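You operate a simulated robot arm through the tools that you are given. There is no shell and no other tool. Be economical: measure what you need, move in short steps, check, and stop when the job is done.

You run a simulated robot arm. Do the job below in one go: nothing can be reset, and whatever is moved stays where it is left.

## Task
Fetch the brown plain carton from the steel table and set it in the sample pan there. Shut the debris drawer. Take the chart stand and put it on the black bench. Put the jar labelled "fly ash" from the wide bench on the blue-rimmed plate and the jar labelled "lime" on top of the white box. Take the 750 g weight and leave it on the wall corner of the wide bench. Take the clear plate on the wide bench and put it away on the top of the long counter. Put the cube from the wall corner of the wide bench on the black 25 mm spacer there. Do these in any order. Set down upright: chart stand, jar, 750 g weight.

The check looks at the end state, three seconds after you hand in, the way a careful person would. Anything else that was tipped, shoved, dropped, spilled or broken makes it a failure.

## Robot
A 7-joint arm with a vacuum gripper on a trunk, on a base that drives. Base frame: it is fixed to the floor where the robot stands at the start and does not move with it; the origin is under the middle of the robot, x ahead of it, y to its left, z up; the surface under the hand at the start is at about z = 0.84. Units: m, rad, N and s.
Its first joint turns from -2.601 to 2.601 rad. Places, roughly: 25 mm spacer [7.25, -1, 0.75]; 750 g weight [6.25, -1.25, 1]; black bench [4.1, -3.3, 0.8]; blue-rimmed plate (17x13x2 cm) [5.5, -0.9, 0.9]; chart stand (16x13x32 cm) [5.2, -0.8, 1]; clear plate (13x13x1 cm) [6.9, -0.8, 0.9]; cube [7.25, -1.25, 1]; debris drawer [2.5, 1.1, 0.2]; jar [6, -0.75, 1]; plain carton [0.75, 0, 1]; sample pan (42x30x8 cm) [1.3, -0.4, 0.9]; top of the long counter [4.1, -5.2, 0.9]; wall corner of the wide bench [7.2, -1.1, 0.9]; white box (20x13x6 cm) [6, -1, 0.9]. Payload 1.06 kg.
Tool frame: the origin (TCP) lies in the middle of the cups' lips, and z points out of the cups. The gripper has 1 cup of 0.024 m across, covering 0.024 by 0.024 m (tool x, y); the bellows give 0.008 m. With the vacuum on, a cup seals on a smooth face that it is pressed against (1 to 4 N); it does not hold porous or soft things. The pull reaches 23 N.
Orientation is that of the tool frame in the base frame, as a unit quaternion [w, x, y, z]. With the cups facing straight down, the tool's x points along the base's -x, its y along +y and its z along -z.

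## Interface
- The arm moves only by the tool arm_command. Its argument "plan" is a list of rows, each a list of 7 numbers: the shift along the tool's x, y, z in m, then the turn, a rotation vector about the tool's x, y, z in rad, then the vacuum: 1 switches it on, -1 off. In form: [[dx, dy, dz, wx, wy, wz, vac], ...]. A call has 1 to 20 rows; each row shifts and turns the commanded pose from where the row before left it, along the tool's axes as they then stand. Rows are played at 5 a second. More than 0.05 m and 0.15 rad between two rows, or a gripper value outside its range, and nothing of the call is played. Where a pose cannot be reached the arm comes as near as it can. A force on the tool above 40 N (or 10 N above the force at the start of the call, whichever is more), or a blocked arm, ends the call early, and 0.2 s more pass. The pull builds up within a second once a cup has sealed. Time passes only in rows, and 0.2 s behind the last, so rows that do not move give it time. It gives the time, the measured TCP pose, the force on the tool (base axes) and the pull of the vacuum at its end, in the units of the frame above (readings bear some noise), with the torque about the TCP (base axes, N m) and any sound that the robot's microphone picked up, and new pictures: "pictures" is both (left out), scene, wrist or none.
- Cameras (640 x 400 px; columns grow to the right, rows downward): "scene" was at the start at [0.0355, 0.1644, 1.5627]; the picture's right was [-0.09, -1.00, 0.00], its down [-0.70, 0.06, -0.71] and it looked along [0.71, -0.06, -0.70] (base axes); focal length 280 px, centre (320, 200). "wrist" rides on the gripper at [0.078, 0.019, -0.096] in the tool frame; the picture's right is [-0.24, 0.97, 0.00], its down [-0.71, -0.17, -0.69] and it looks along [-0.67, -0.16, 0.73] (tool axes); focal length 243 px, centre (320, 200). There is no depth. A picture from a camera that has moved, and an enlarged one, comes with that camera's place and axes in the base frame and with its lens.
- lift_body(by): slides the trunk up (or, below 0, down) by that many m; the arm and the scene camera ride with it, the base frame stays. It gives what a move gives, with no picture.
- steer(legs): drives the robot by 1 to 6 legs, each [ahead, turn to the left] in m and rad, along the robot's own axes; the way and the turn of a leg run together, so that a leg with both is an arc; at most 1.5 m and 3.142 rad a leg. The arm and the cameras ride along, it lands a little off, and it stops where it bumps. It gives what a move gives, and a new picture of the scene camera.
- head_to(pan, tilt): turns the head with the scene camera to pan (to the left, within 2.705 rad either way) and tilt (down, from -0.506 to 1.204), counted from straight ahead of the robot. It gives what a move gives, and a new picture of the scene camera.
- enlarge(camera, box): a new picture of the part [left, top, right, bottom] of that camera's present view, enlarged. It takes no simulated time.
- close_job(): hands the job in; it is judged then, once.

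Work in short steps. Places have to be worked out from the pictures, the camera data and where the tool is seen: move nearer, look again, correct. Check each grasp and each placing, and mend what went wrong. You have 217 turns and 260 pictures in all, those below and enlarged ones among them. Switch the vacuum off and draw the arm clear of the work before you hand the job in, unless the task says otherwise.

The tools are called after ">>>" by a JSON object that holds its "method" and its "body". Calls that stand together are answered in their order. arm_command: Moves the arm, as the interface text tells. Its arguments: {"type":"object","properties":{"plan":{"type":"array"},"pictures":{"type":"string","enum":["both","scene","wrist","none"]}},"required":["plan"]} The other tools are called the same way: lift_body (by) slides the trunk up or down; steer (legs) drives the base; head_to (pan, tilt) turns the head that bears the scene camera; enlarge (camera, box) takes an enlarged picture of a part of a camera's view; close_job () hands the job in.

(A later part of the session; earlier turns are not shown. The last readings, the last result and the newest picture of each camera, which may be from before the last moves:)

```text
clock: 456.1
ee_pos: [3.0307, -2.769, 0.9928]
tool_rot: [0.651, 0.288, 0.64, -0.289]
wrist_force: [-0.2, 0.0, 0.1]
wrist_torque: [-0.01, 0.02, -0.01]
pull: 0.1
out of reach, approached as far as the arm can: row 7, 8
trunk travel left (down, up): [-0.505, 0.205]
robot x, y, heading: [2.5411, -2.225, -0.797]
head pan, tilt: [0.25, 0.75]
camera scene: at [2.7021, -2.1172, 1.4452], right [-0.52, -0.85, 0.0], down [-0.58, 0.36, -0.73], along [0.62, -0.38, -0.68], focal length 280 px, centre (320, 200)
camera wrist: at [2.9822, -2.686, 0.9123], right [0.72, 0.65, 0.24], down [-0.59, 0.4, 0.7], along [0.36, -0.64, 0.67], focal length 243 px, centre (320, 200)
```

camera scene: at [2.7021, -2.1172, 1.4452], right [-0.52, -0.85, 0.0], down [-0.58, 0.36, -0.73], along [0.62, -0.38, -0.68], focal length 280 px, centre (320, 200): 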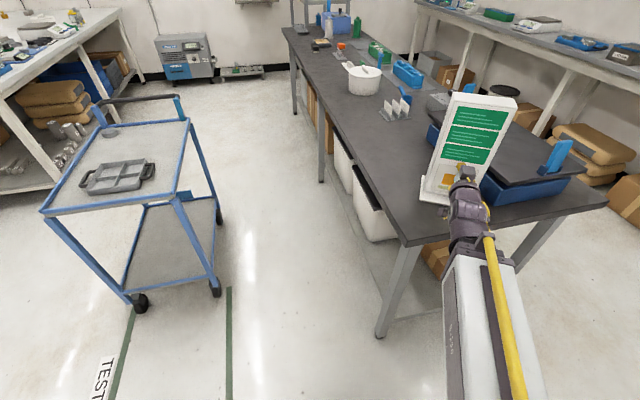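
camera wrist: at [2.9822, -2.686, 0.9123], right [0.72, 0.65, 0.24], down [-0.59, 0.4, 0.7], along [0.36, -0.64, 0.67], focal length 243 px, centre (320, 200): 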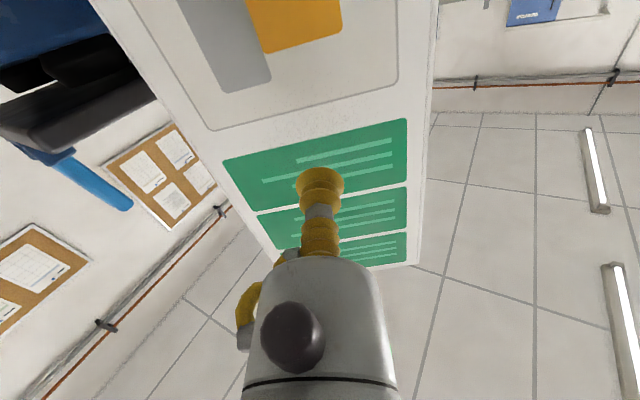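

The chart stands upright on the black bench. I back the robot straight off, then restore the tool pose and trunk.

>>> {"method": "steer", "body": {"legs": [[-0.3, 0]]}}

>>> {"method": "lift_body", "body": {"by": 0.2}}

>>> {"method": "arm_command", "body": {"plan": [[0, 0, 0, 0, 0.143, 0, -1], [0, 0, 0, 0, 0.143, 0, -1], [0, 0, 0, 0, 0.143, 0, -1], [0, 0, 0, 0, 0.143, 0, -1], [0, 0, 0, 0, 0.143, 0, -1], [0, 0, 0, 0, 0.143, 0, -1], [0, 0, 0, 0, 0.143, 0, -1], [0, 0, 0, 0, 0.143, 0, -1], [0, 0, 0, 0, 0.143, 0, -1], [0, 0, 0, 0, 0.143, 0, -1], [0, 0, 0, 0, 0.13, 0, -1], [0, 0, 0, 0, 0, 0, -1]], "pictures": "none"}}

```text
clock: 458.1
ee_pos: [2.8191, -2.5527, 0.9921]
tool_rot: [0.651, 0.287, 0.641, -0.288]
wrist_force: [-0.7, -0.3, -0.2]
wrist_torque: [0.01, 0.05, -0.01]
pull: 0.1
trunk travel left (down, up): [-0.505, 0.205]
robot x, y, heading: [2.3297, -2.0091, -0.795]
head pan, tilt: [0.25, 0.75]
camera scene: at [2.491, -1.9009, 1.4452], right [-0.52, -0.85, 0.0], down [-0.58, 0.36, -0.73], along [0.62, -0.38, -0.68], focal length 280 px, centre (320, 200)
```

scene: 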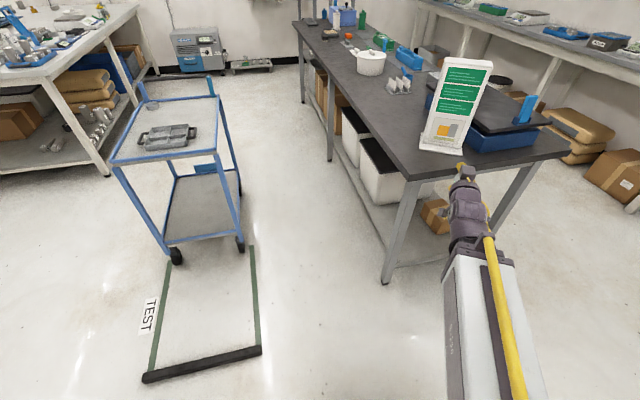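

```text
clock: 460.3
ee_pos: [2.8196, -2.5533, 1.1918]
tool_rot: [0.651, 0.288, 0.64, -0.289]
wrist_force: [-0.1, 0.6, -0.1]
wrist_torque: [-0.04, -0.02, 0.01]
pull: 0.2
trunk travel left (down, up): [-0.705, 0.005]
robot x, y, heading: [2.3293, -2.0101, -0.799]
head pan, tilt: [0.25, 0.75]
```

```text
clock: 462.9
ee_pos: [2.8192, -2.5534, 1.1932]
tool_rot: [0.011, 0.407, 0.913, -0.003]
wrist_force: [0.4, 0.0, -0.4]
wrist_torque: [-0.03, -0.01, 0.04]
pull: 0.2
trunk travel left (down, up): [-0.705, 0.005]
robot x, y, heading: [2.3288, -2.0132, -0.798]
head pan, tilt: [0.25, 0.75]
```

The chart is fine. I pull the arm in and drive back to the wide bench's left aisle for the clear plate.

>>> {"method": "arm_command", "body": {"plan": [[0.04, 0, 0, 0, 0, 0, -1], [0.04, 0, 0, 0, 0, 0, -1], [0.04, 0, 0, 0, -0.011, 0, -1], [0, 0, 0, 0, -0.011, 0, -1]], "pictures": "none"}}

>>> {"method": "steer", "body": {"legs": [[0, 2.02], [1.5, 0], [0, -1.374], [1.5, 0], [0, 1.374], [1.22, 0]]}}

```text
clock: 463.9
ee_pos: [2.7394, -2.4638, 1.1898]
tool_rot: [0.022, 0.408, 0.913, -0.008]
wrist_force: [-0.1, 1.3, -0.7]
wrist_torque: [0.0, 0.02, -0.03]
pull: 0.1
trunk travel left (down, up): [-0.705, 0.005]
robot x, y, heading: [2.3306, -2.0111, -0.798]
head pan, tilt: [0.25, 0.75]
```

```text
clock: 495.8
ee_pos: [4.9559, 0.8931, 1.19]
tool_rot: [0.019, -0.562, 0.826, 0.015]
wrist_force: [0.8, -0.1, 0.2]
wrist_torque: [0.02, -0.02, -0.02]
pull: 0.1
trunk travel left (down, up): [-0.705, 0.005]
robot x, y, heading: [4.7351, 0.3274, 1.241]
head pan, tilt: [0.25, 0.75]
camera scene: at [4.5643, 0.4226, 1.6452], right [1.0, -0.08, 0.0], down [-0.06, -0.68, -0.73], along [0.06, 0.73, -0.68], focal length 280 px, centre (320, 200)
```

scene: 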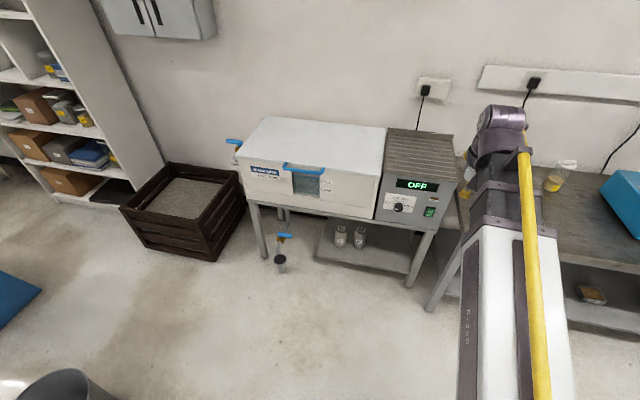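

On course. I turn into the aisle and drive up to s≈6.25.

>>> {"method": "steer", "body": {"legs": [[0, -1.59], [1.5, 0], [0.42, 0]]}}

>>> {"method": "head_to", "body": {"pan": -1.1, "tilt": 0.75}}

```text
clock: 509.3
ee_pos: [7.0938, -0.5691, 1.189]
tool_rot: [0.023, 0.195, 0.981, -0.002]
wrist_force: [0.3, 0.2, -0.4]
wrist_torque: [0.01, 0.0, 0.05]
pull: 0.0
trunk travel left (down, up): [-0.705, 0.005]
robot x, y, heading: [6.5281, -0.3329, -0.417]
head pan, tilt: [0.25, 0.75]
camera scene: at [6.6398, -0.1713, 1.6452], right [-0.17, -0.99, 0.0], down [-0.67, 0.12, -0.73], along [0.72, -0.12, -0.68], focal length 280 px, centre (320, 200)
```

scene: 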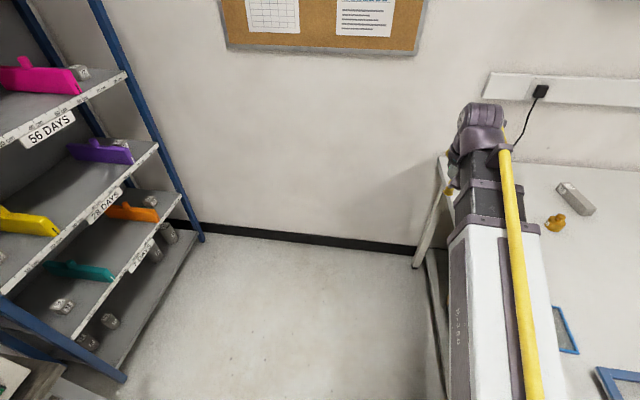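

```text
clock: 510.8
ee_pos: [7.092, -0.5693, 1.1893]
tool_rot: [0.023, 0.194, 0.981, -0.004]
wrist_force: [0.9, 0.4, -0.6]
wrist_torque: [0.02, 0.03, -0.01]
pull: 0.1
trunk travel left (down, up): [-0.705, 0.005]
robot x, y, heading: [6.5315, -0.3312, -0.428]
head pan, tilt: [-1.1, 0.75]
camera scene: at [6.5618, -0.2397, 1.6452], right [-1.0, -0.05, 0.0], down [-0.04, 0.68, -0.73], along [0.04, -0.73, -0.68], focal length 280 px, centre (320, 200)
```

scene: 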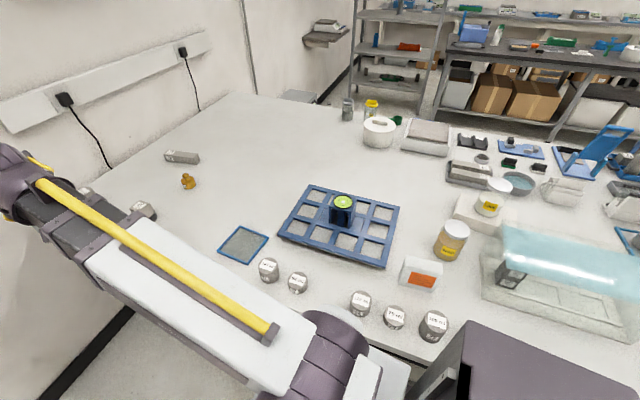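

The plate is at ~(6.856,-0.835). I level the tool and move above it.

>>> {"method": "arm_command", "body": {"plan": [[0.0146, -0.042, 0, 0, 0.047, 0, -1], [0.0146, -0.042, 0, 0, 0, 0, -1], [0.0146, -0.042, 0, 0, 0, 0, -1], [0.0146, -0.042, 0, 0, 0, 0, -1], [0.0146, -0.042, 0, 0, 0, 0, -1], [0.0146, -0.042, 0, 0, 0, 0, -1], [0.0146, -0.042, 0, 0, 0, 0, -1], [0.0146, -0.042, 0, 0, 0, 0, -1], [0, 0, 0.045, 0, 0, 0, -1], [0, 0, 0.045, 0, 0, 0, -1], [0, 0, 0.045, 0, 0, 0, -1], [0, 0, 0, 0, 0, 0, -1]], "pictures": "wrist"}}

```text
clock: 513.4
ee_pos: [6.8573, -0.8331, 1.0514]
tool_rot: [0.001, 0.195, 0.981, 0.002]
wrist_force: [-0.4, 0.6, -0.2]
wrist_torque: [-0.01, 0.01, 0.01]
pull: 0.2
trunk travel left (down, up): [-0.705, 0.005]
robot x, y, heading: [6.5301, -0.3352, -0.418]
head pan, tilt: [-1.1, 0.75]
camera wrist: at [6.792, -0.7869, 1.1474], right [0.59, 0.81, 0.0], down [0.59, -0.43, 0.68], along [0.55, -0.4, -0.73], focal length 243 px, centre (320, 200)
```

wrist: 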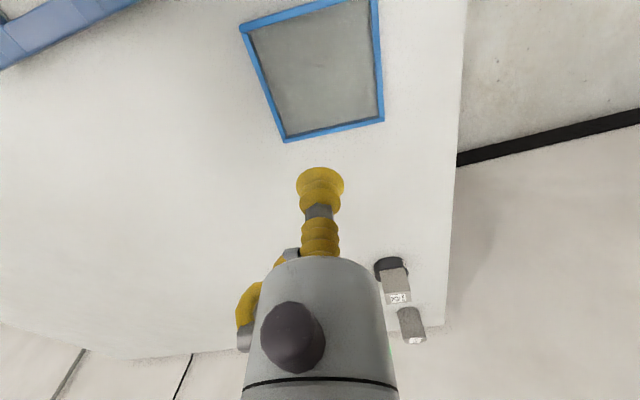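

Offset ~8 mm along −x of tool; correct and descend with vacuum.

>>> {"method": "arm_command", "body": {"plan": [[-0.0076, 0.0008, 0.04, 0, 0, 0, 1], [0, 0, 0.045, 0, 0, 0, 1], [0, 0, 0.045, 0, 0, 0, 1], [0, 0, 0.03, 0, 0, 0, 1], [0, 0, 0.01, 0, 0, 0, 1], [0, 0, 0.004, 0, 0, 0, 1], [0, 0, 0.003, 0, 0, 0, 1], [0, 0, 0.003, 0, 0, 0, 1], [0, 0, 0.003, 0, 0, 0, 1], [0, 0, 0, 0, 0, 0, 1]], "pictures": "none"}}

```text
clock: 515.6
ee_pos: [6.8638, -0.8353, 0.8703]
tool_rot: [0.001, 0.194, 0.981, 0.001]
wrist_force: [1.9, -2.3, 8.9]
wrist_torque: [-0.03, -0.01, -0.03]
pull: 22.7
trunk travel left (down, up): [-0.705, 0.005]
robot x, y, heading: [6.5278, -0.3346, -0.42]
head pan, tilt: [-1.1, 0.75]
```

Sealed. I lift and swing the plate ahead of the robot.

>>> {"method": "arm_command", "body": {"plan": [[0, 0, -0.005, 0, 0, 0, 1], [0, 0, -0.015, 0, 0, 0, 1], [0, 0, -0.04, 0, 0, 0, 1], [0, 0, -0.045, 0, 0, 0, 1], [0, 0, -0.045, 0, 0, 0, 1], [0, 0, -0.045, 0, 0, 0, 1], [0, 0, -0.045, 0, 0, 0, 1], [0, 0, -0.045, 0, 0, 0, 1], [-0.0146, 0.042, 0, 0, 0, 0, 1], [-0.0146, 0.042, 0, 0, 0, 0, 1], [-0.0146, 0.042, 0, 0, 0, 0, 1], [-0.0146, 0.042, 0, 0, 0, 0, 1], [-0.0146, 0.042, 0, 0, 0, 0, 1], [-0.0146, 0.042, 0, 0, 0, 0, 1], [-0.0146, 0.042, 0, 0, 0, 0, 1], [0, 0, 0, 0, 0, 0, 1]], "pictures": "wrist"}}

```text
clock: 519.0
ee_pos: [7.072, -0.603, 1.1549]
tool_rot: [0.0, 0.194, 0.981, 0.002]
wrist_force: [-0.1, 0.6, -1.9]
wrist_torque: [0.0, -0.02, 0.03]
pull: 23.0
trunk travel left (down, up): [-0.705, 0.005]
robot x, y, heading: [6.5297, -0.332, -0.42]
head pan, tilt: [-1.1, 0.75]
camera wrist: at [7.0064, -0.5563, 1.2505], right [0.59, 0.81, 0.0], down [0.59, -0.43, 0.68], along [0.55, -0.4, -0.73], focal length 243 px, centre (320, 200)
```

wrist: 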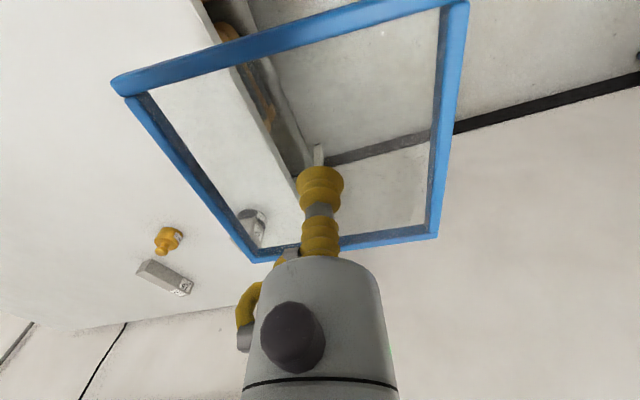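

The clear plate is held (0.2 kg). I back out of the aisle, with the head turned to check the tins on arrival.

>>> {"method": "head_to", "body": {"pan": -0.6, "tilt": 0.7}}

>>> {"method": "steer", "body": {"legs": [[0, 0.071], [-1.5, 0], [-0.42, 0]]}}

>>> {"method": "enlarge", "body": {"camera": "scene", "box": [240, 80, 480, 280]}}

```text
clock: 519.9
ee_pos: [7.0712, -0.6038, 1.1556]
tool_rot: [0.0, 0.194, 0.981, 0.002]
wrist_force: [0.1, 0.6, -2.0]
wrist_torque: [0.01, -0.02, 0.03]
pull: 22.5
trunk travel left (down, up): [-0.705, 0.005]
robot x, y, heading: [6.5293, -0.3329, -0.417]
head pan, tilt: [-0.6, 0.7]
camera scene: at [6.6021, -0.2293, 1.6494], right [-0.85, -0.52, 0.0], down [-0.34, 0.55, -0.76], along [0.4, -0.65, -0.64], focal length 280 px, centre (320, 200)
```

scene: 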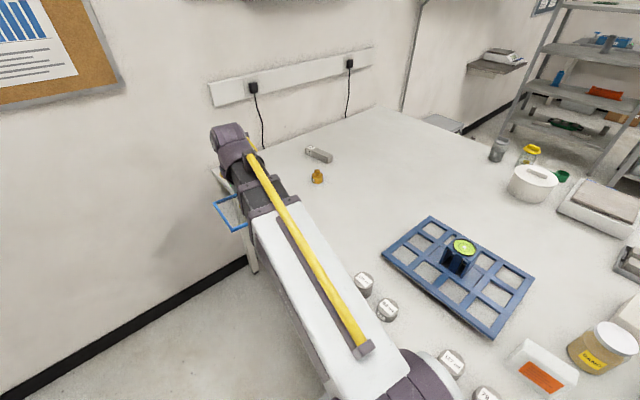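

```text
clock: 530.0
ee_pos: [5.2791, 0.0965, 1.156]
tool_rot: [0.001, 0.161, 0.987, 0.002]
wrist_force: [-1.1, 0.2, -2.4]
wrist_torque: [-0.03, -0.01, -0.02]
pull: 22.8
trunk travel left (down, up): [-0.705, 0.005]
robot x, y, heading: [4.722, 0.3251, -0.349]
head pan, tilt: [-0.6, 0.7]
camera scene: at [4.787, 0.4383, 1.6495], right [-0.81, -0.58, 0.0], down [-0.37, 0.52, -0.77], along [0.44, -0.62, -0.64], focal length 280 px, centre (320, 200)
```

scene: 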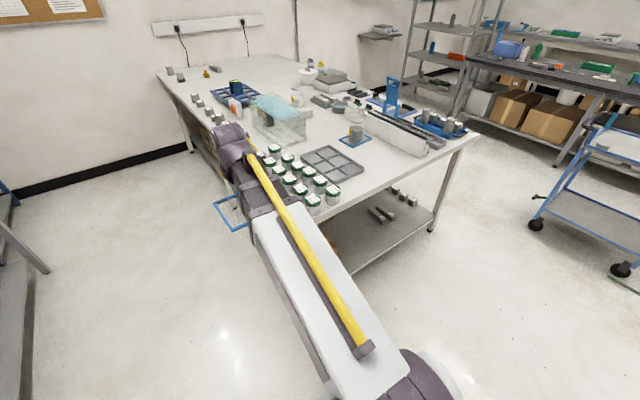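

```text
2.00 times, centred on (360, 180) of scene
camera zoom: at [4.787, 0.4383, 1.6495], right [-0.81, -0.58, 0.0], down [-0.37, 0.52, -0.77], along [0.44, -0.62, -0.64], focal length 559 px, centre (240, 240)
```

zoom: 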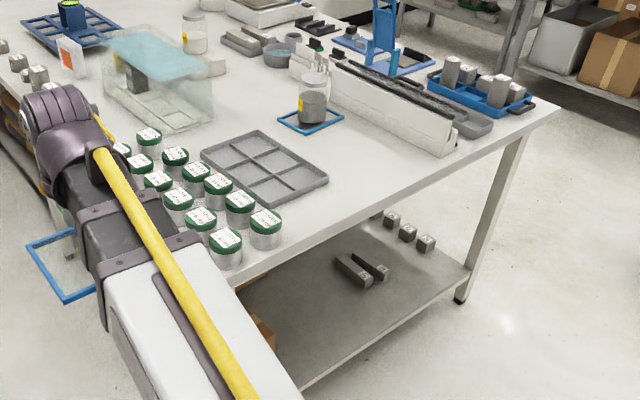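

The tins stand; "190 g" is ~2 cm off its grid spot (I may mend that later). Now I take the plate to the long counter, back around the cart and bench.

>>> {"method": "arm_command", "body": {"plan": [[0, 0, -0.03, 0, 0, 0, 1], [0, 0, -0.03, 0, 0, 0, 1], [0, 0, 0, 0, 0, 0, 1]], "pictures": "none"}}

>>> {"method": "steer", "body": {"legs": [[0, -1.571], [1.17, 0], [0, -1.334], [1.49, 0], [0, 1.334], [1.5, 0]]}}

```text
clock: 530.8
ee_pos: [5.2798, 0.0974, 1.2151]
tool_rot: [0.0, 0.16, 0.987, 0.003]
wrist_force: [0.7, 0.4, -2.7]
wrist_torque: [0.0, -0.03, -0.01]
pull: 22.4
trunk travel left (down, up): [-0.705, 0.005]
robot x, y, heading: [4.7249, 0.3298, -0.355]
head pan, tilt: [-0.6, 0.7]
```

```text
clock: 561.2
ee_pos: [2.0921, -2.5611, 1.2154]
tool_rot: [0.002, 0.81, 0.586, 0.001]
wrist_force: [1.1, -0.6, -2.5]
wrist_torque: [0.0, 0.0, 0.05]
pull: 22.7
trunk travel left (down, up): [-0.705, 0.005]
robot x, y, heading: [2.3247, -2.0039, -1.922]
head pan, tilt: [-0.6, 0.7]
camera scene: at [2.4296, -2.0658, 1.6494], right [-0.58, 0.81, 0.0], down [0.52, 0.38, -0.76], along [-0.62, -0.45, -0.64], focal length 280 px, centre (320, 200)
```

scene: 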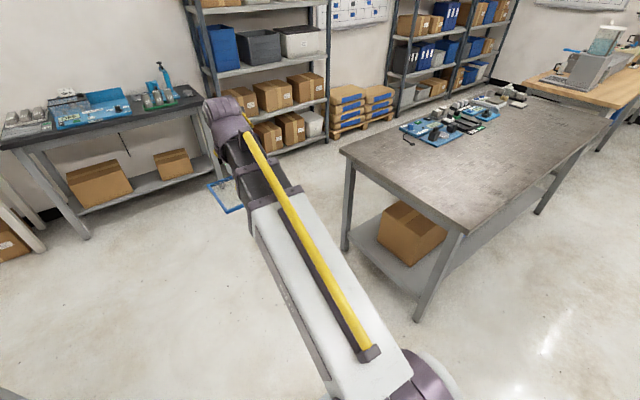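

Good. Forward between the tables, then left into the aisle behind the black bench, with the head turned toward the counter.

>>> {"method": "head_to", "body": {"pan": -1.0, "tilt": 0.7}}

>>> {"method": "steer", "body": {"legs": [[1.38, 0], [0, 1.571], [1.2, 0]]}}

```text
clock: 562.0
ee_pos: [2.0911, -2.5609, 1.2146]
tool_rot: [0.002, 0.811, 0.585, 0.001]
wrist_force: [0.4, -0.8, -2.0]
wrist_torque: [0.01, -0.02, -0.01]
pull: 23.3
trunk travel left (down, up): [-0.705, 0.005]
robot x, y, heading: [2.3228, -2.0001, -1.92]
head pan, tilt: [-1.0, 0.7]
camera scene: at [2.4158, -2.035, 1.6494], right [-0.22, 0.98, 0.0], down [0.63, 0.14, -0.76], along [-0.75, -0.17, -0.64], focal length 280 px, centre (320, 200)
```

scene: 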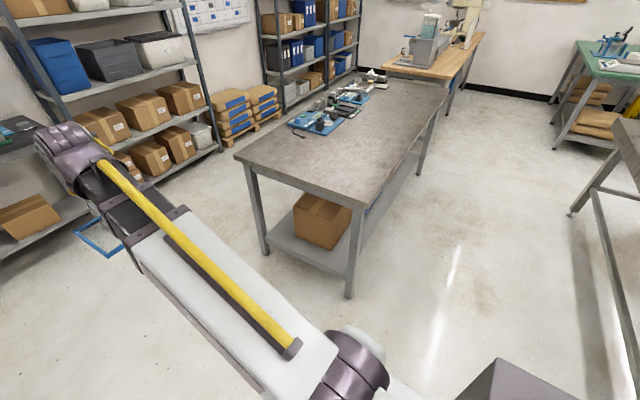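

```text
clock: 578.4
ee_pos: [3.5169, -3.9596, 1.2147]
tool_rot: [0.0, 0.165, 0.986, 0.002]
wrist_force: [-0.1, 0.4, -1.8]
wrist_torque: [-0.02, -0.01, 0.02]
pull: 22.9
trunk travel left (down, up): [-0.705, 0.005]
robot x, y, heading: [2.9574, -3.719, -0.365]
head pan, tilt: [-1.0, 0.7]
camera scene: at [2.9961, -3.6265, 1.6494], right [-0.98, -0.21, 0.0], down [-0.13, 0.63, -0.76], along [0.16, -0.75, -0.64], focal length 280 px, centre (320, 200)
```

scene: 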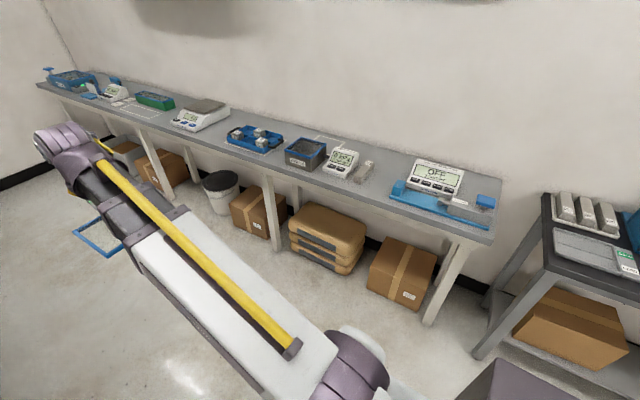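

>>> {"method": "enlarge", "body": {"camera": "scene", "box": [90, 70, 510, 250]}}

```text
1.52 times, centred on (300, 160) of scene
camera zoom: at [2.9961, -3.6265, 1.6494], right [-0.98, -0.21, 0.0], down [-0.13, 0.63, -0.76], along [0.16, -0.75, -0.64], focal length 426 px, centre (350, 261)
```

zoom: 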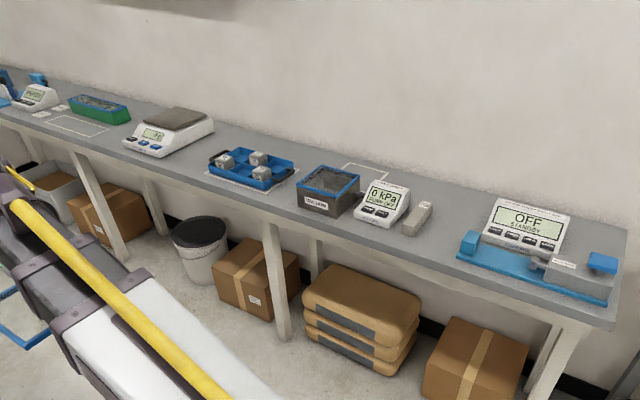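

A free marked area lies between the green tray and the scale at ~(4.53,-5.15). I drive along the aisle to stand opposite it.

>>> {"method": "steer", "body": {"legs": [[0, -0.05], [1.5, 0], [0.35, 0]]}}

```text
clock: 588.1
ee_pos: [5.2039, -4.7252, 1.2147]
tool_rot: [0.001, 0.189, 0.982, 0.002]
wrist_force: [-0.3, 0.2, -1.9]
wrist_torque: [0.03, 0.01, -0.02]
pull: 22.9
trunk travel left (down, up): [-0.705, 0.005]
robot x, y, heading: [4.6593, -4.4616, -0.406]
head pan, tilt: [-1.0, 0.7]
camera scene: at [4.6997, -4.3693, 1.6494], right [-0.99, -0.16, 0.0], down [-0.11, 0.64, -0.76], along [0.12, -0.75, -0.64], focal length 280 px, centre (320, 200)
```

scene: 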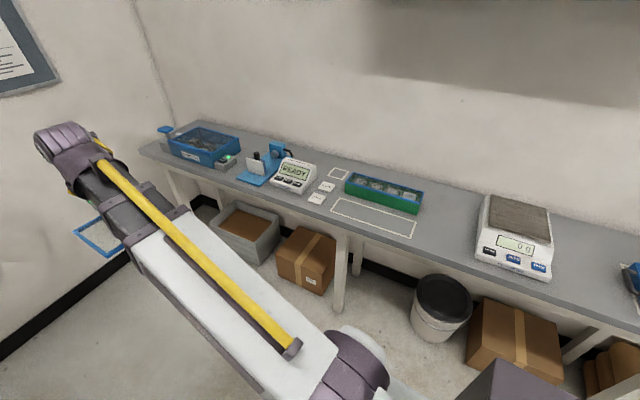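

Opposite it now: a clear space between green tray and scale, centre ~(4.34,-5.215). I swing the plate over there.

>>> {"method": "arm_command", "body": {"plan": [[0.0131, -0.0467, 0, 0, 0, 0, 1], [0.0131, -0.0467, 0, 0, 0, 0, 1], [0.0131, -0.0467, 0, 0, 0, 0, 1], [0.0131, -0.0467, 0, 0, 0, 0, 1], [0.0131, -0.0467, 0, 0, 0, 0, 1], [0.0131, -0.0467, 0, 0, 0, 0, 1], [0.0131, -0.0467, 0, 0, 0, 0, 1], [0.0131, -0.0467, 0, 0, 0, 0, 1], [0.0131, -0.0467, 0, 0, 0, 0, 1], [0.0131, -0.0467, 0, 0, 0, 0, 1], [0.0408, -0.0257, 0, 0, 0, 0, 1], [0.0408, -0.0257, 0, 0, 0, 0, 1], [0.0408, -0.0257, 0, 0, 0, 0, 1], [0.0408, -0.0257, 0, 0, 0, 0, 1], [0.0408, -0.0257, 0, 0, 0, 0, 1], [0.0408, -0.0257, 0, 0, 0, 0, 1], [0.0408, -0.0257, 0, 0, 0, 0, 1], [0.0408, -0.0257, 0, 0, 0, 0, 1], [0.0408, -0.0257, 0, 0, 0, 0, 1], [0.0408, -0.0257, 0, 0, 0, 0, 1]], "pictures": "none"}}

>>> {"method": "arm_command", "body": {"plan": [[0.0408, -0.0257, 0, 0, 0, 0, 1], [0.0408, -0.0257, 0, 0, 0, 0, 1], [0, 0, 0.045, 0, 0, 0, 1], [0, 0, 0.045, 0, 0, 0, 1], [0, 0, 0.045, 0, 0, 0, 1], [0, 0, 0.045, 0, 0, 0, 1], [0, 0, 0, 0, 0, 0, 1]], "pictures": "both"}}

```text
clock: 592.3
ee_pos: [4.4333, -5.1979, 1.2134]
tool_rot: [0.0, 0.187, 0.982, 0.002]
wrist_force: [0.8, -0.7, -1.7]
wrist_torque: [-0.03, -0.01, -0.02]
pull: 22.3
trunk travel left (down, up): [-0.705, 0.005]
robot x, y, heading: [4.6604, -4.4582, -0.41]
head pan, tilt: [-1.0, 0.7]
```

```text
clock: 593.9
ee_pos: [4.3399, -5.2161, 1.0312]
tool_rot: [0.0, 0.189, 0.982, 0.002]
wrist_force: [-0.2, -0.4, -2.6]
wrist_torque: [0.03, 0.0, 0.01]
pull: 22.5
trunk travel left (down, up): [-0.705, 0.005]
robot x, y, heading: [4.6637, -4.4627, -0.407]
head pan, tilt: [-1.0, 0.7]
camera scene: at [4.699, -4.3694, 1.6495], right [-0.99, -0.16, 0.0], down [-0.1, 0.64, -0.76], along [0.12, -0.75, -0.64], focal length 280 px, centre (320, 200)
camera wrist: at [4.2749, -5.1695, 1.1267], right [0.58, 0.82, 0.0], down [0.59, -0.42, 0.68], along [0.56, -0.39, -0.73], focal length 243 px, centre (320, 200)
```

scene: 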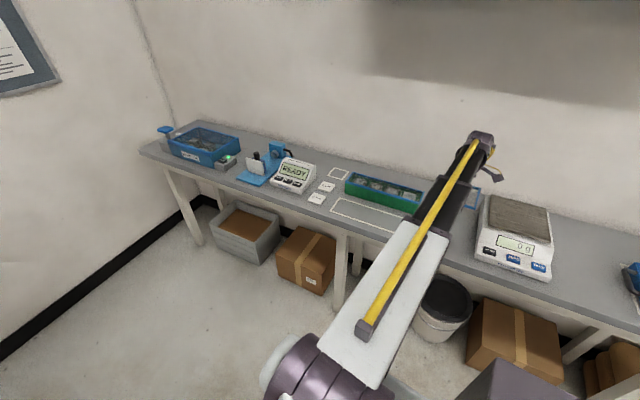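
wrist: 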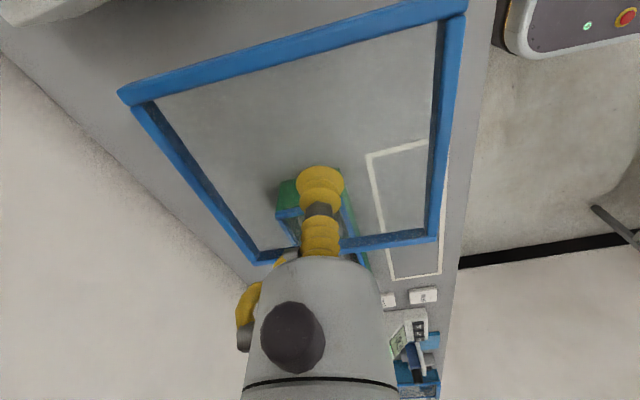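

Clear space below. I lower to ~0.92, then small rows to contact.

>>> {"method": "arm_command", "body": {"plan": [[0, 0, 0.04, 0, 0, 0, 1], [0, 0, 0.04, 0, 0, 0, 1], [0, 0, 0.015, 0, 0, 0, 1], [0, 0, 0.004, 0, 0, 0, 1], [0, 0, 0.004, 0, 0, 0, 1], [0, 0, 0.004, 0, 0, 0, 1], [0, 0, 0.003, 0, 0, 0, 1], [0, 0, 0, 0, 0, 0, 1]], "pictures": "none"}}

```text
clock: 595.7
ee_pos: [4.3409, -5.2155, 0.9238]
tool_rot: [0.0, 0.188, 0.982, 0.001]
wrist_force: [-0.2, 0.1, -2.6]
wrist_torque: [0.01, 0.0, -0.04]
pull: 22.5
trunk travel left (down, up): [-0.705, 0.005]
robot x, y, heading: [4.6589, -4.4596, -0.408]
head pan, tilt: [-1.0, 0.7]
```

>>> {"method": "arm_command", "body": {"plan": [[0, 0, 0.005, 0, 0, 0, 1], [0, 0, 0.004, 0, 0, 0, 1], [0, 0, 0.004, 0, 0, 0, 1], [0, 0, 0.004, 0, 0, 0, 1], [0, 0, 0.003, 0, 0, 0, 1], [0, 0, 0, 0, 0, 0, 1]], "pictures": "none"}}

```text
clock: 597.1
ee_pos: [4.3407, -5.2162, 0.9026]
tool_rot: [0.0, 0.188, 0.982, 0.001]
wrist_force: [-0.3, 0.3, -1.6]
wrist_torque: [0.0, 0.02, 0.0]
pull: 22.9
trunk travel left (down, up): [-0.705, 0.005]
robot x, y, heading: [4.6584, -4.4575, -0.407]
head pan, tilt: [-1.0, 0.7]
```

>>> {"method": "arm_command", "body": {"plan": [[0, 0, 0.004, 0, 0, 0, 1], [0, 0, 0.004, 0, 0, 0, 1], [0, 0, 0.003, 0, 0, 0, 1], [0, 0, 0.003, 0, 0, 0, 1], [0, 0, 0.003, 0, 0, 0, 1], [0, 0, 0, 0, 0, 0, 1]], "pictures": "none"}}

```text
clock: 598.5
ee_pos: [4.3413, -5.2168, 0.8862]
tool_rot: [0.0, 0.188, 0.982, 0.002]
wrist_force: [-1.0, -0.1, -2.5]
wrist_torque: [-0.01, -0.04, -0.01]
pull: 22.9
trunk travel left (down, up): [-0.705, 0.005]
robot x, y, heading: [4.6583, -4.4619, -0.409]
head pan, tilt: [-1.0, 0.7]
```

>>> {"method": "arm_command", "body": {"plan": [[0, 0, 0.005, 0, 0, 0, 1], [0, 0, 0.004, 0, 0, 0, 1], [0, 0, 0.003, 0, 0, 0, 1], [0, 0, 0.003, 0, 0, 0, 1], [0, 0, 0.003, 0, 0, 0, 1], [0, 0, 0, 0, 0, 0, 1]], "pictures": "wrist"}}

```text
clock: 599.9
ee_pos: [4.3413, -5.2147, 0.8689]
tool_rot: [0.0, 0.188, 0.982, 0.0]
wrist_force: [-2.7, -5.1, 16.0]
wrist_torque: [-0.03, 0.04, 0.0]
pull: 22.7
trunk travel left (down, up): [-0.705, 0.005]
robot x, y, heading: [4.6607, -4.4615, -0.404]
head pan, tilt: [-1.0, 0.7]
camera wrist: at [4.2758, -5.1691, 0.9646], right [0.58, 0.82, 0.0], down [0.59, -0.42, 0.68], along [0.56, -0.4, -0.73], focal length 243 px, centre (320, 200)
```

wrist: 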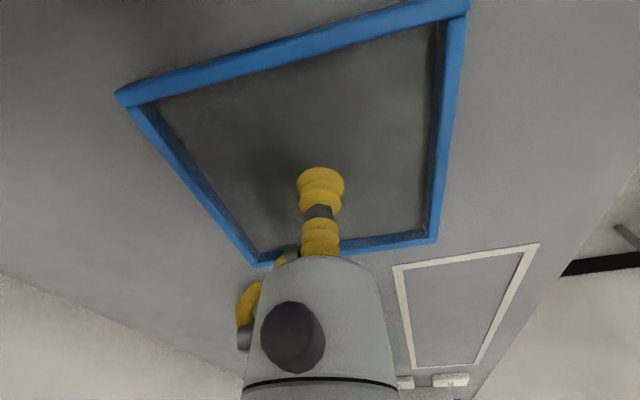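

The plate lies flat on the counter. Release and rise.

>>> {"method": "arm_command", "body": {"plan": [[0, 0, -0.002, 0, 0, 0, -1], [0, 0, 0, 0, 0, 0, -1], [0, 0, 0, 0, 0, 0, -1], [0, 0, 0, 0, 0, 0, -1], [0, 0, -0.004, 0, 0, 0, -1], [0, 0, -0.01, 0, 0, 0, -1], [0, 0, -0.03, 0, 0, 0, -1], [0, 0, -0.045, 0, 0, 0, -1], [0, 0, -0.045, 0, 0, 0, -1], [0, 0, -0.045, 0, 0, 0, -1], [0, 0, -0.045, 0, 0, 0, -1], [0, 0, -0.045, 0, 0, 0, -1], [0, 0, -0.045, 0, 0, 0, -1], [0, 0, 0, 0, 0, 0, -1]], "pictures": "both"}}

```text
clock: 602.9
ee_pos: [4.3408, -5.215, 1.1836]
tool_rot: [0.0, 0.188, 0.982, 0.002]
wrist_force: [0.1, 0.1, -0.3]
wrist_torque: [-0.03, 0.0, -0.03]
pull: 0.1
trunk travel left (down, up): [-0.705, 0.005]
robot x, y, heading: [4.6589, -4.4587, -0.408]
head pan, tilt: [-1.0, 0.7]
camera scene: at [4.6991, -4.3692, 1.6495], right [-0.99, -0.16, 0.0], down [-0.1, 0.64, -0.76], along [0.12, -0.75, -0.64], focal length 280 px, centre (320, 200)
camera wrist: at [4.2752, -5.1695, 1.2787], right [0.58, 0.82, 0.0], down [0.59, -0.42, 0.68], along [0.56, -0.39, -0.73], focal length 243 px, centre (320, 200)
```

scene: 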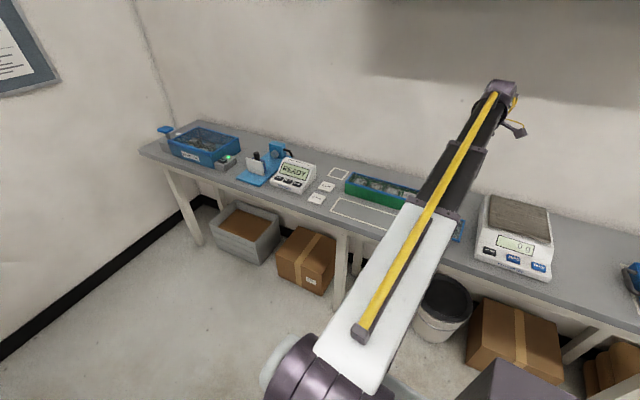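
wrist: 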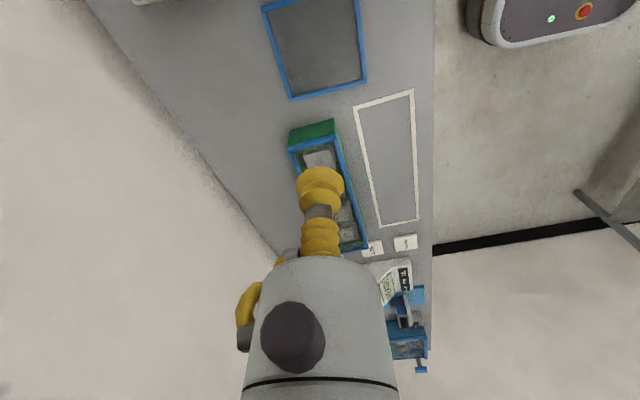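

The plate is put away. All tasks are done; the "190 g" tin was nudged ~2 cm by the fallen jar, so I go back to mend it. First the arm ahead, then back out of the aisle.

>>> {"method": "arm_command", "body": {"plan": [[-0.0408, 0.0257, 0, 0, 0, 0, -1], [-0.0408, 0.0257, 0, 0, 0, 0, -1], [-0.0408, 0.0257, 0, 0, 0, 0, -1], [-0.0408, 0.0257, 0, 0, 0, 0, -1], [-0.0408, 0.0257, 0, 0, 0, 0, -1], [-0.0408, 0.0257, 0, 0, 0, 0, -1], [-0.0408, 0.0257, 0, 0, 0, 0, -1], [-0.0408, 0.0257, 0, 0, 0, 0, -1], [-0.0408, 0.0257, 0, 0, 0, 0, -1], [-0.0408, 0.0257, 0, 0, 0, 0, -1], [-0.0408, 0.0257, 0, 0, 0, 0, -1], [-0.0408, 0.0257, 0, 0, 0, 0, -1]], "pictures": "none"}}

>>> {"method": "arm_command", "body": {"plan": [[-0.0131, 0.0467, 0, 0, 0, 0, -1], [-0.0131, 0.0467, 0, 0, 0, 0, -1], [-0.0131, 0.0467, 0, 0, 0, 0, -1], [-0.0131, 0.0467, 0, 0, 0, 0, -1], [-0.0131, 0.0467, 0, 0, 0, 0, -1], [-0.0131, 0.0467, 0, 0, 0, 0, -1], [-0.0131, 0.0467, 0, 0, 0, 0, -1], [-0.0131, 0.0467, 0, 0, 0, 0, -1], [-0.0131, 0.0467, 0, 0, 0, 0, -1], [-0.0131, 0.0467, 0, 0, 0, 0, -1]], "pictures": "none"}}

>>> {"method": "steer", "body": {"legs": [[-1.5, 0], [-0.35, 0], [0, 0.05], [-1.2, 0], [0, 1.58], [1.5, 0]]}}

```text
clock: 605.5
ee_pos: [4.91, -5.1098, 1.1851]
tool_rot: [0.001, 0.188, 0.982, 0.002]
wrist_force: [0.4, -0.5, 0.3]
wrist_torque: [-0.01, -0.02, 0.03]
pull: 0.0
trunk travel left (down, up): [-0.705, 0.005]
robot x, y, heading: [4.6592, -4.4568, -0.408]
head pan, tilt: [-1.0, 0.7]
```

```text
clock: 607.7
ee_pos: [5.2044, -4.7243, 1.1862]
tool_rot: [0.0, 0.188, 0.982, 0.002]
wrist_force: [-0.4, -1.0, 0.2]
wrist_torque: [-0.03, 0.0, 0.03]
pull: 0.1
trunk travel left (down, up): [-0.705, 0.005]
robot x, y, heading: [4.659, -4.4613, -0.403]
head pan, tilt: [-1.0, 0.7]
```

```text
clock: 634.1
ee_pos: [2.5885, -1.2989, 1.1861]
tool_rot: [-0.001, -0.587, 0.81, 0.002]
wrist_force: [-0.2, -0.2, -0.2]
wrist_torque: [0.02, 0.02, 0.01]
pull: 0.1
trunk travel left (down, up): [-0.705, 0.005]
robot x, y, heading: [2.3578, -1.8562, 1.225]
head pan, tilt: [-1.0, 0.7]
camera scene: at [2.2661, -1.8229, 1.6494], right [0.22, -0.97, 0.0], down [-0.63, -0.14, -0.76], along [0.75, 0.17, -0.64], focal length 280 px, centre (320, 200)
```

scene: 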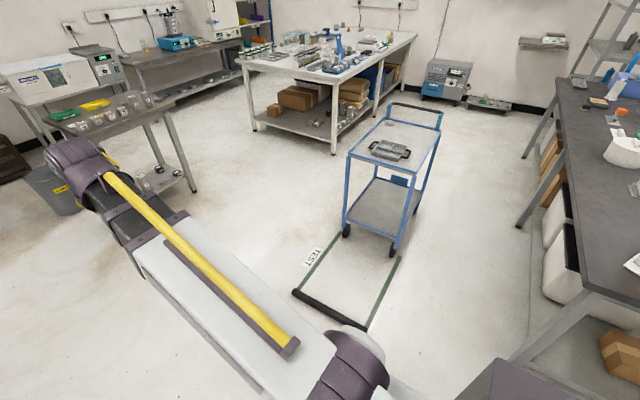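

On track. Continue to the left aisle entrance.

>>> {"method": "steer", "body": {"legs": [[1.4, 0], [0, -1.377], [1.5, 0], [0, 1.374], [1.21, 0], [0, -1.571]]}}

>>> {"method": "head_to", "body": {"pan": -0.9, "tilt": 0.8}}

>>> {"method": "steer", "body": {"legs": [[0.8, 0]]}}

```text
clock: 664.4
ee_pos: [5.2939, 0.1392, 1.1864]
tool_rot: [0.0, 0.163, 0.987, 0.001]
wrist_force: [0.7, 0.1, 0.7]
wrist_torque: [-0.03, 0.0, 0.0]
pull: 0.0
trunk travel left (down, up): [-0.705, 0.005]
robot x, y, heading: [4.7345, 0.3765, -0.356]
head pan, tilt: [-1.0, 0.7]
camera scene: at [4.7723, 0.4694, 1.6495], right [-0.98, -0.21, 0.0], down [-0.14, 0.63, -0.76], along [0.16, -0.75, -0.64], focal length 280 px, centre (320, 200)
```

scene: 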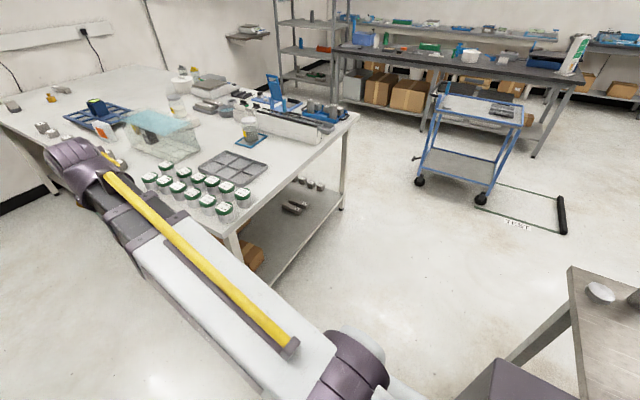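

```text
clock: 665.1
ee_pos: [5.2951, 0.1404, 1.1858]
tool_rot: [0.0, 0.163, 0.987, 0.002]
wrist_force: [0.5, -0.2, -0.3]
wrist_torque: [0.01, -0.01, -0.02]
pull: 0.1
trunk travel left (down, up): [-0.705, 0.005]
robot x, y, heading: [4.7398, 0.3773, -0.355]
head pan, tilt: [-0.901, 0.799]
camera scene: at [4.7791, 0.4757, 1.6412], right [-0.95, -0.31, 0.0], down [-0.22, 0.68, -0.7], along [0.21, -0.66, -0.72], focal length 280 px, centre (320, 200)
```

scene: 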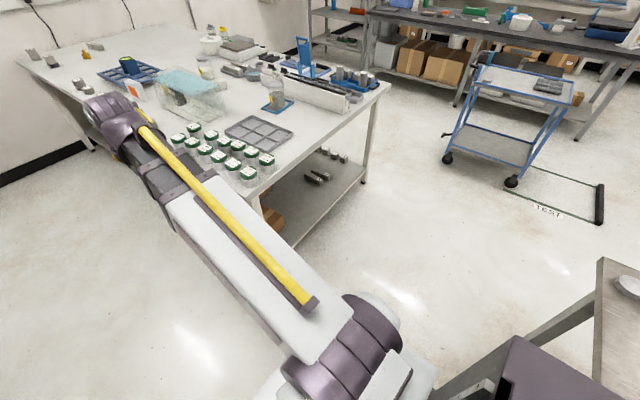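

```text
clock: 669.4
ee_pos: [6.0438, -0.1403, 1.1859]
tool_rot: [0.0, 0.163, 0.987, 0.002]
wrist_force: [-0.7, -0.7, -0.4]
wrist_torque: [-0.01, -0.01, -0.01]
pull: 0.0
trunk travel left (down, up): [-0.705, 0.005]
robot x, y, heading: [5.4874, 0.0974, -0.356]
head pan, tilt: [-0.901, 0.799]
camera scene: at [5.5282, 0.196, 1.6412], right [-0.95, -0.31, 0.0], down [-0.22, 0.68, -0.7], along [0.21, -0.66, -0.72], focal length 280 px, centre (320, 200)
```

scene: 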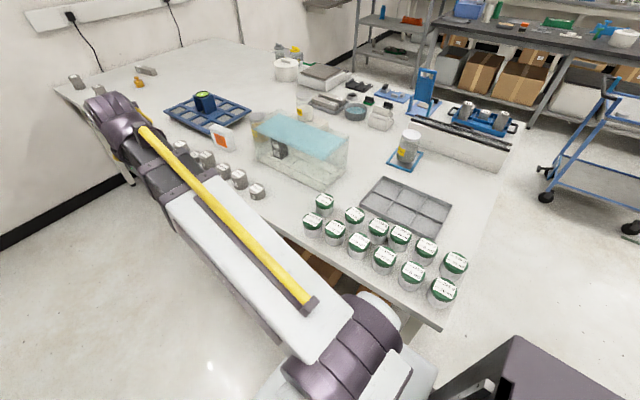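

Now I move the arm over the tins for a top view with the wrist camera.

>>> {"method": "arm_command", "body": {"plan": [[0.0277, -0.0382, 0, 0, 0, 0, -1], [0.0277, -0.0382, 0, 0, 0, 0, -1], [0.0277, -0.0382, 0, 0, 0, 0, -1], [0.0277, -0.0382, 0, 0, 0, 0, -1], [0.0277, -0.0382, 0, 0, 0, 0, -1], [0.0277, -0.0382, 0, 0, 0, 0, -1], [0.0277, -0.0382, 0, 0, 0, 0, -1], [0.0277, -0.0382, 0, 0, 0, 0, -1], [0.0277, -0.0382, 0, 0, 0, 0, -1], [0.0277, -0.0382, 0, 0, 0, 0, -1], [0.0277, -0.0382, 0, 0, 0, 0, -1], [0, 0, 0, 0, 0, 0, -1]], "pictures": "wrist"}}

```text
clock: 672.0
ee_pos: [5.6195, -0.4389, 1.1849]
tool_rot: [0.001, 0.164, 0.986, 0.001]
wrist_force: [0.0, -0.2, 0.3]
wrist_torque: [0.02, 0.0, 0.0]
pull: 0.1
trunk travel left (down, up): [-0.705, 0.005]
robot x, y, heading: [5.4829, 0.0955, -0.354]
head pan, tilt: [-0.901, 0.799]
camera wrist: at [5.5513, -0.3958, 1.28], right [0.54, 0.84, 0.0], down [0.61, -0.39, 0.68], along [0.58, -0.36, -0.73], focal length 243 px, centre (320, 200)
```

wrist: 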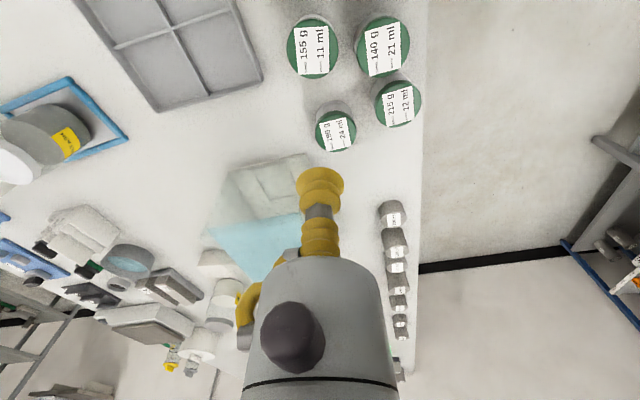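

Measured against their row-mates, 190 g should go (−1.3,−1.5) cm and 155 g (+1.2,−2.2) cm. I go over 190 g and lower for a check.

>>> {"method": "arm_command", "body": {"plan": [[-0.036, 0, 0.03, 0, 0, 0, -1], [-0.036, 0, 0.03, 0, 0, 0, -1], [-0.036, 0, 0.03, 0, 0, 0, -1], [0, 0, 0.045, 0, 0, 0, -1], [0, 0, 0.04, 0, 0, 0, -1], [0, 0, 0, 0, 0, 0, -1]], "pictures": "wrist"}}

```text
clock: 673.4
ee_pos: [5.7215, -0.4738, 1.0107]
tool_rot: [0.001, 0.163, 0.987, 0.001]
wrist_force: [0.0, 0.3, -0.5]
wrist_torque: [0.02, -0.03, -0.01]
pull: 0.0
trunk travel left (down, up): [-0.705, 0.005]
robot x, y, heading: [5.4896, 0.096, -0.359]
head pan, tilt: [-0.901, 0.799]
camera wrist: at [5.6536, -0.4311, 1.105], right [0.54, 0.84, 0.0], down [0.61, -0.39, 0.68], along [0.58, -0.37, -0.73], focal length 243 px, centre (320, 200)
```

wrist: 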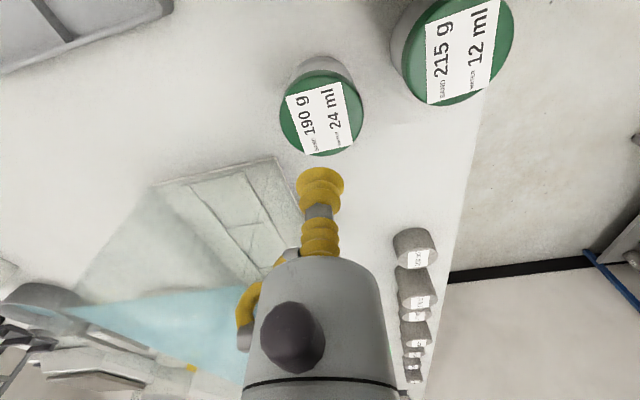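

Centred on 190 g. Descend and seal.

>>> {"method": "arm_command", "body": {"plan": [[0, 0, 0.04, 0, 0, 0, 1], [0, 0, 0.03, 0, 0, 0, 1], [0, 0, 0.008, 0, 0, 0, 1], [0, 0, 0.004, 0, 0, 0, 1], [0, 0, 0.003, 0, 0, 0, 1], [0, 0, 0.003, 0, 0, 0, 1], [0, 0, 0.002, 0, 0, 0, 1], [0, 0, 0, 0, 0, 0, 1]], "pictures": "none"}}

```text
clock: 675.2
ee_pos: [5.7211, -0.4729, 0.9213]
tool_rot: [-0.001, 0.165, 0.986, 0.001]
wrist_force: [-4.1, -1.8, 15.1]
wrist_torque: [-0.02, -0.01, -0.01]
pull: 22.9
trunk travel left (down, up): [-0.705, 0.005]
robot x, y, heading: [5.4839, 0.0945, -0.358]
head pan, tilt: [-0.901, 0.799]
```

Sealed. Lift 15 mm, shift by (−1.3,−1.5) cm, and lower back.

>>> {"method": "arm_command", "body": {"plan": [[0, 0, -0.005, 0, 0, 0, 1], [0, 0, -0.01, 0, 0, 0, 1], [0.004, -0.0095, 0, 0, 0, 0, 1], [0.0037, -0.0095, 0, 0, 0, 0, 1], [0, 0, 0, 0, 0, 0, 1], [0, 0, 0.008, 0, 0, 0, 1], [0, 0, 0.004, 0, 0, 0, 1], [0, 0, 0.003, 0, 0, 0, 1], [0, 0, 0, 0, 0, 0, 1]], "pictures": "none"}}

```text
clock: 677.2
ee_pos: [5.7068, -0.4891, 0.9201]
tool_rot: [0.0, 0.164, 0.987, 0.001]
wrist_force: [-1.7, -1.3, 8.4]
wrist_torque: [-0.03, 0.0, 0.0]
pull: 22.7
trunk travel left (down, up): [-0.705, 0.005]
robot x, y, heading: [5.4875, 0.0975, -0.359]
head pan, tilt: [-0.901, 0.799]
```

Down again. Release, rise, and move over 155 g.

>>> {"method": "arm_command", "body": {"plan": [[0, 0, -0.001, 0, 0, 0, -1], [0, 0, 0, 0, 0, 0, -1], [0, 0, 0, 0, 0, 0, -1], [0, 0, 0, 0, 0, 0, -1], [0, 0, -0.005, 0, 0, 0, -1], [0, 0, -0.015, 0, 0, 0, -1], [0, 0, -0.04, 0, 0, 0, -1], [0, 0, -0.03, 0, 0, 0, -1], [0.036, 0.0045, 0, 0, 0, 0, -1], [0.036, 0.0045, 0, 0, 0, 0, -1], [0.035, 0.0045, 0, 0, 0, 0, -1], [0, 0, 0, 0, 0, 0, -1]], "pictures": "wrist"}}

```text
clock: 679.8
ee_pos: [5.6108, -0.4426, 1.0104]
tool_rot: [0.001, 0.163, 0.987, 0.002]
wrist_force: [-0.2, -0.2, 0.3]
wrist_torque: [0.02, -0.01, 0.02]
pull: 0.1
trunk travel left (down, up): [-0.705, 0.005]
robot x, y, heading: [5.488, 0.0908, -0.36]
head pan, tilt: [-0.901, 0.799]
camera wrist: at [5.5431, -0.399, 1.1062], right [0.54, 0.84, 0.0], down [0.61, -0.39, 0.68], along [0.58, -0.36, -0.73], focal length 243 px, centre (320, 200)
```

wrist: 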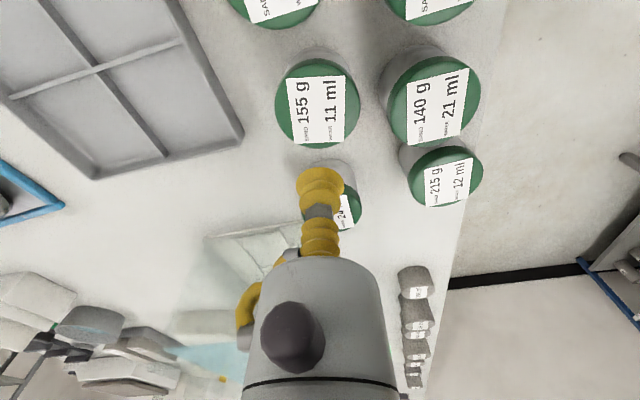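

155 g should move to ~(5.621,-0.458). Same procedure in one go: centre, seal, lift, shift, lower.

>>> {"method": "arm_command", "body": {"plan": [[0.006, 0, 0.04, 0, 0, 0, 1], [0, 0, 0.03, 0, 0, 0, 1], [0, 0, 0.008, 0, 0, 0, 1], [0, 0, 0.004, 0, 0, 0, 1], [0, 0, 0.003, 0, 0, 0, 1], [0, 0, 0.003, 0, 0, 0, 1], [0, 0, 0.002, 0, 0, 0, 1], [0, 0, 0, 0, 0, 0, 1], [0, 0, 0, 0, 0, 0, 1], [0, 0, -0.005, 0, 0, 0, 1], [0, 0, -0.01, 0, 0, 0, 1], [-0.0105, -0.0056, 0, 0, 0, 0, 1], [-0.0105, -0.0056, 0, 0, 0, 0, 1], [0, 0, 0, 0, 0, 0, 1], [0, 0, 0.008, 0, 0, 0, 1], [0, 0, 0.004, 0, 0, 0, 1], [0, 0, 0.003, 0, 0, 0, 1], [0, 0, 0, 0, 0, 0, 1]], "pictures": "none"}}

```text
clock: 683.6
ee_pos: [5.6221, -0.4566, 0.9217]
tool_rot: [0.001, 0.164, 0.987, 0.0]
wrist_force: [0.9, -0.1, 7.0]
wrist_torque: [-0.04, -0.03, -0.01]
pull: 22.8
trunk travel left (down, up): [-0.705, 0.005]
robot x, y, heading: [5.484, 0.0989, -0.363]
head pan, tilt: [-0.901, 0.799]
```

Moved and resting. Release, rise high and clear the arm, with a final look.

>>> {"method": "arm_command", "body": {"plan": [[0, 0, -0.001, 0, 0, 0, -1], [0, 0, 0, 0, 0, 0, -1], [0, 0, 0, 0, 0, 0, -1], [0, 0, 0, 0, 0, 0, -1], [0, 0, -0.005, 0, 0, 0, -1], [0, 0, -0.015, 0, 0, 0, -1], [0, 0, -0.04, 0, 0, 0, -1], [0, 0, -0.045, 0, 0, 0, -1], [0, 0, -0.045, 0, 0, 0, -1], [0, 0, -0.045, 0, 0, 0, -1], [0, 0, -0.045, 0, 0, 0, -1], [-0.0277, 0.0382, 0, 0, 0, 0, -1], [-0.0277, 0.0382, 0, 0, 0, 0, -1], [-0.0277, 0.0382, 0, 0, 0, 0, -1], [-0.0277, 0.0382, 0, 0, 0, 0, -1], [-0.0277, 0.0382, 0, 0, 0, 0, -1], [-0.0277, 0.0382, 0, 0, 0, 0, -1], [-0.0277, 0.0382, 0, 0, 0, 0, -1], [-0.0277, 0.0382, 0, 0, 0, 0, -1], [-0.0277, 0.0382, 0, 0, 0, 0, -1]], "pictures": "scene"}}

>>> {"method": "enlarge", "body": {"camera": "scene", "box": [230, 90, 480, 310]}}

```text
clock: 687.8
ee_pos: [5.9704, -0.2125, 1.1638]
tool_rot: [0.002, 0.163, 0.987, 0.002]
wrist_force: [0.4, -0.6, -0.7]
wrist_torque: [0.0, 0.02, -0.04]
pull: 0.0
trunk travel left (down, up): [-0.705, 0.005]
robot x, y, heading: [5.4858, 0.0948, -0.357]
head pan, tilt: [-0.901, 0.799]
camera scene: at [5.5283, 0.1963, 1.6412], right [-0.95, -0.31, 0.0], down [-0.22, 0.68, -0.7], along [0.21, -0.66, -0.72], focal length 280 px, centre (320, 200)
```

scene: 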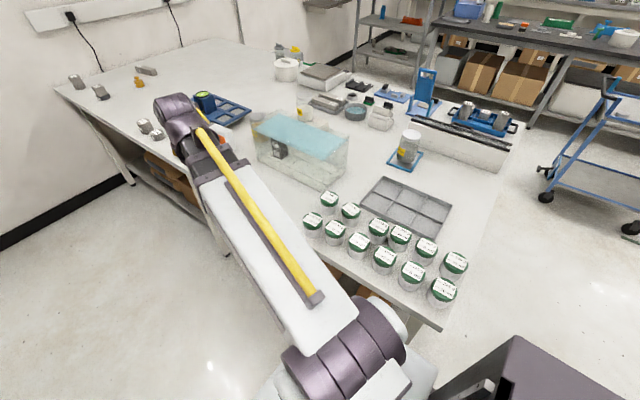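

```text
1.82 times, centred on (355, 200) of scene
camera zoom: at [5.5283, 0.1963, 1.6412], right [-0.95, -0.31, 0.0], down [-0.22, 0.68, -0.7], along [0.21, -0.66, -0.72], focal length 508 px, centre (256, 200)
```

zoom: 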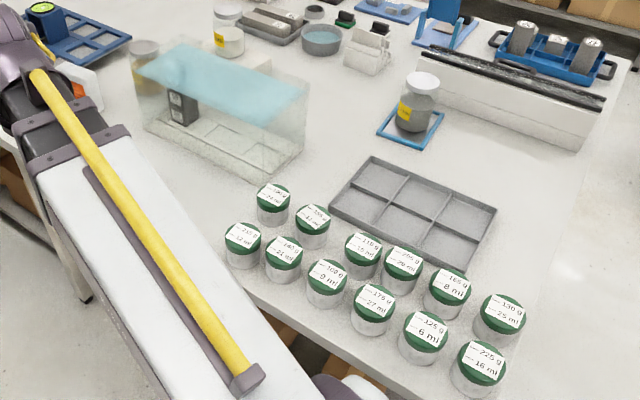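

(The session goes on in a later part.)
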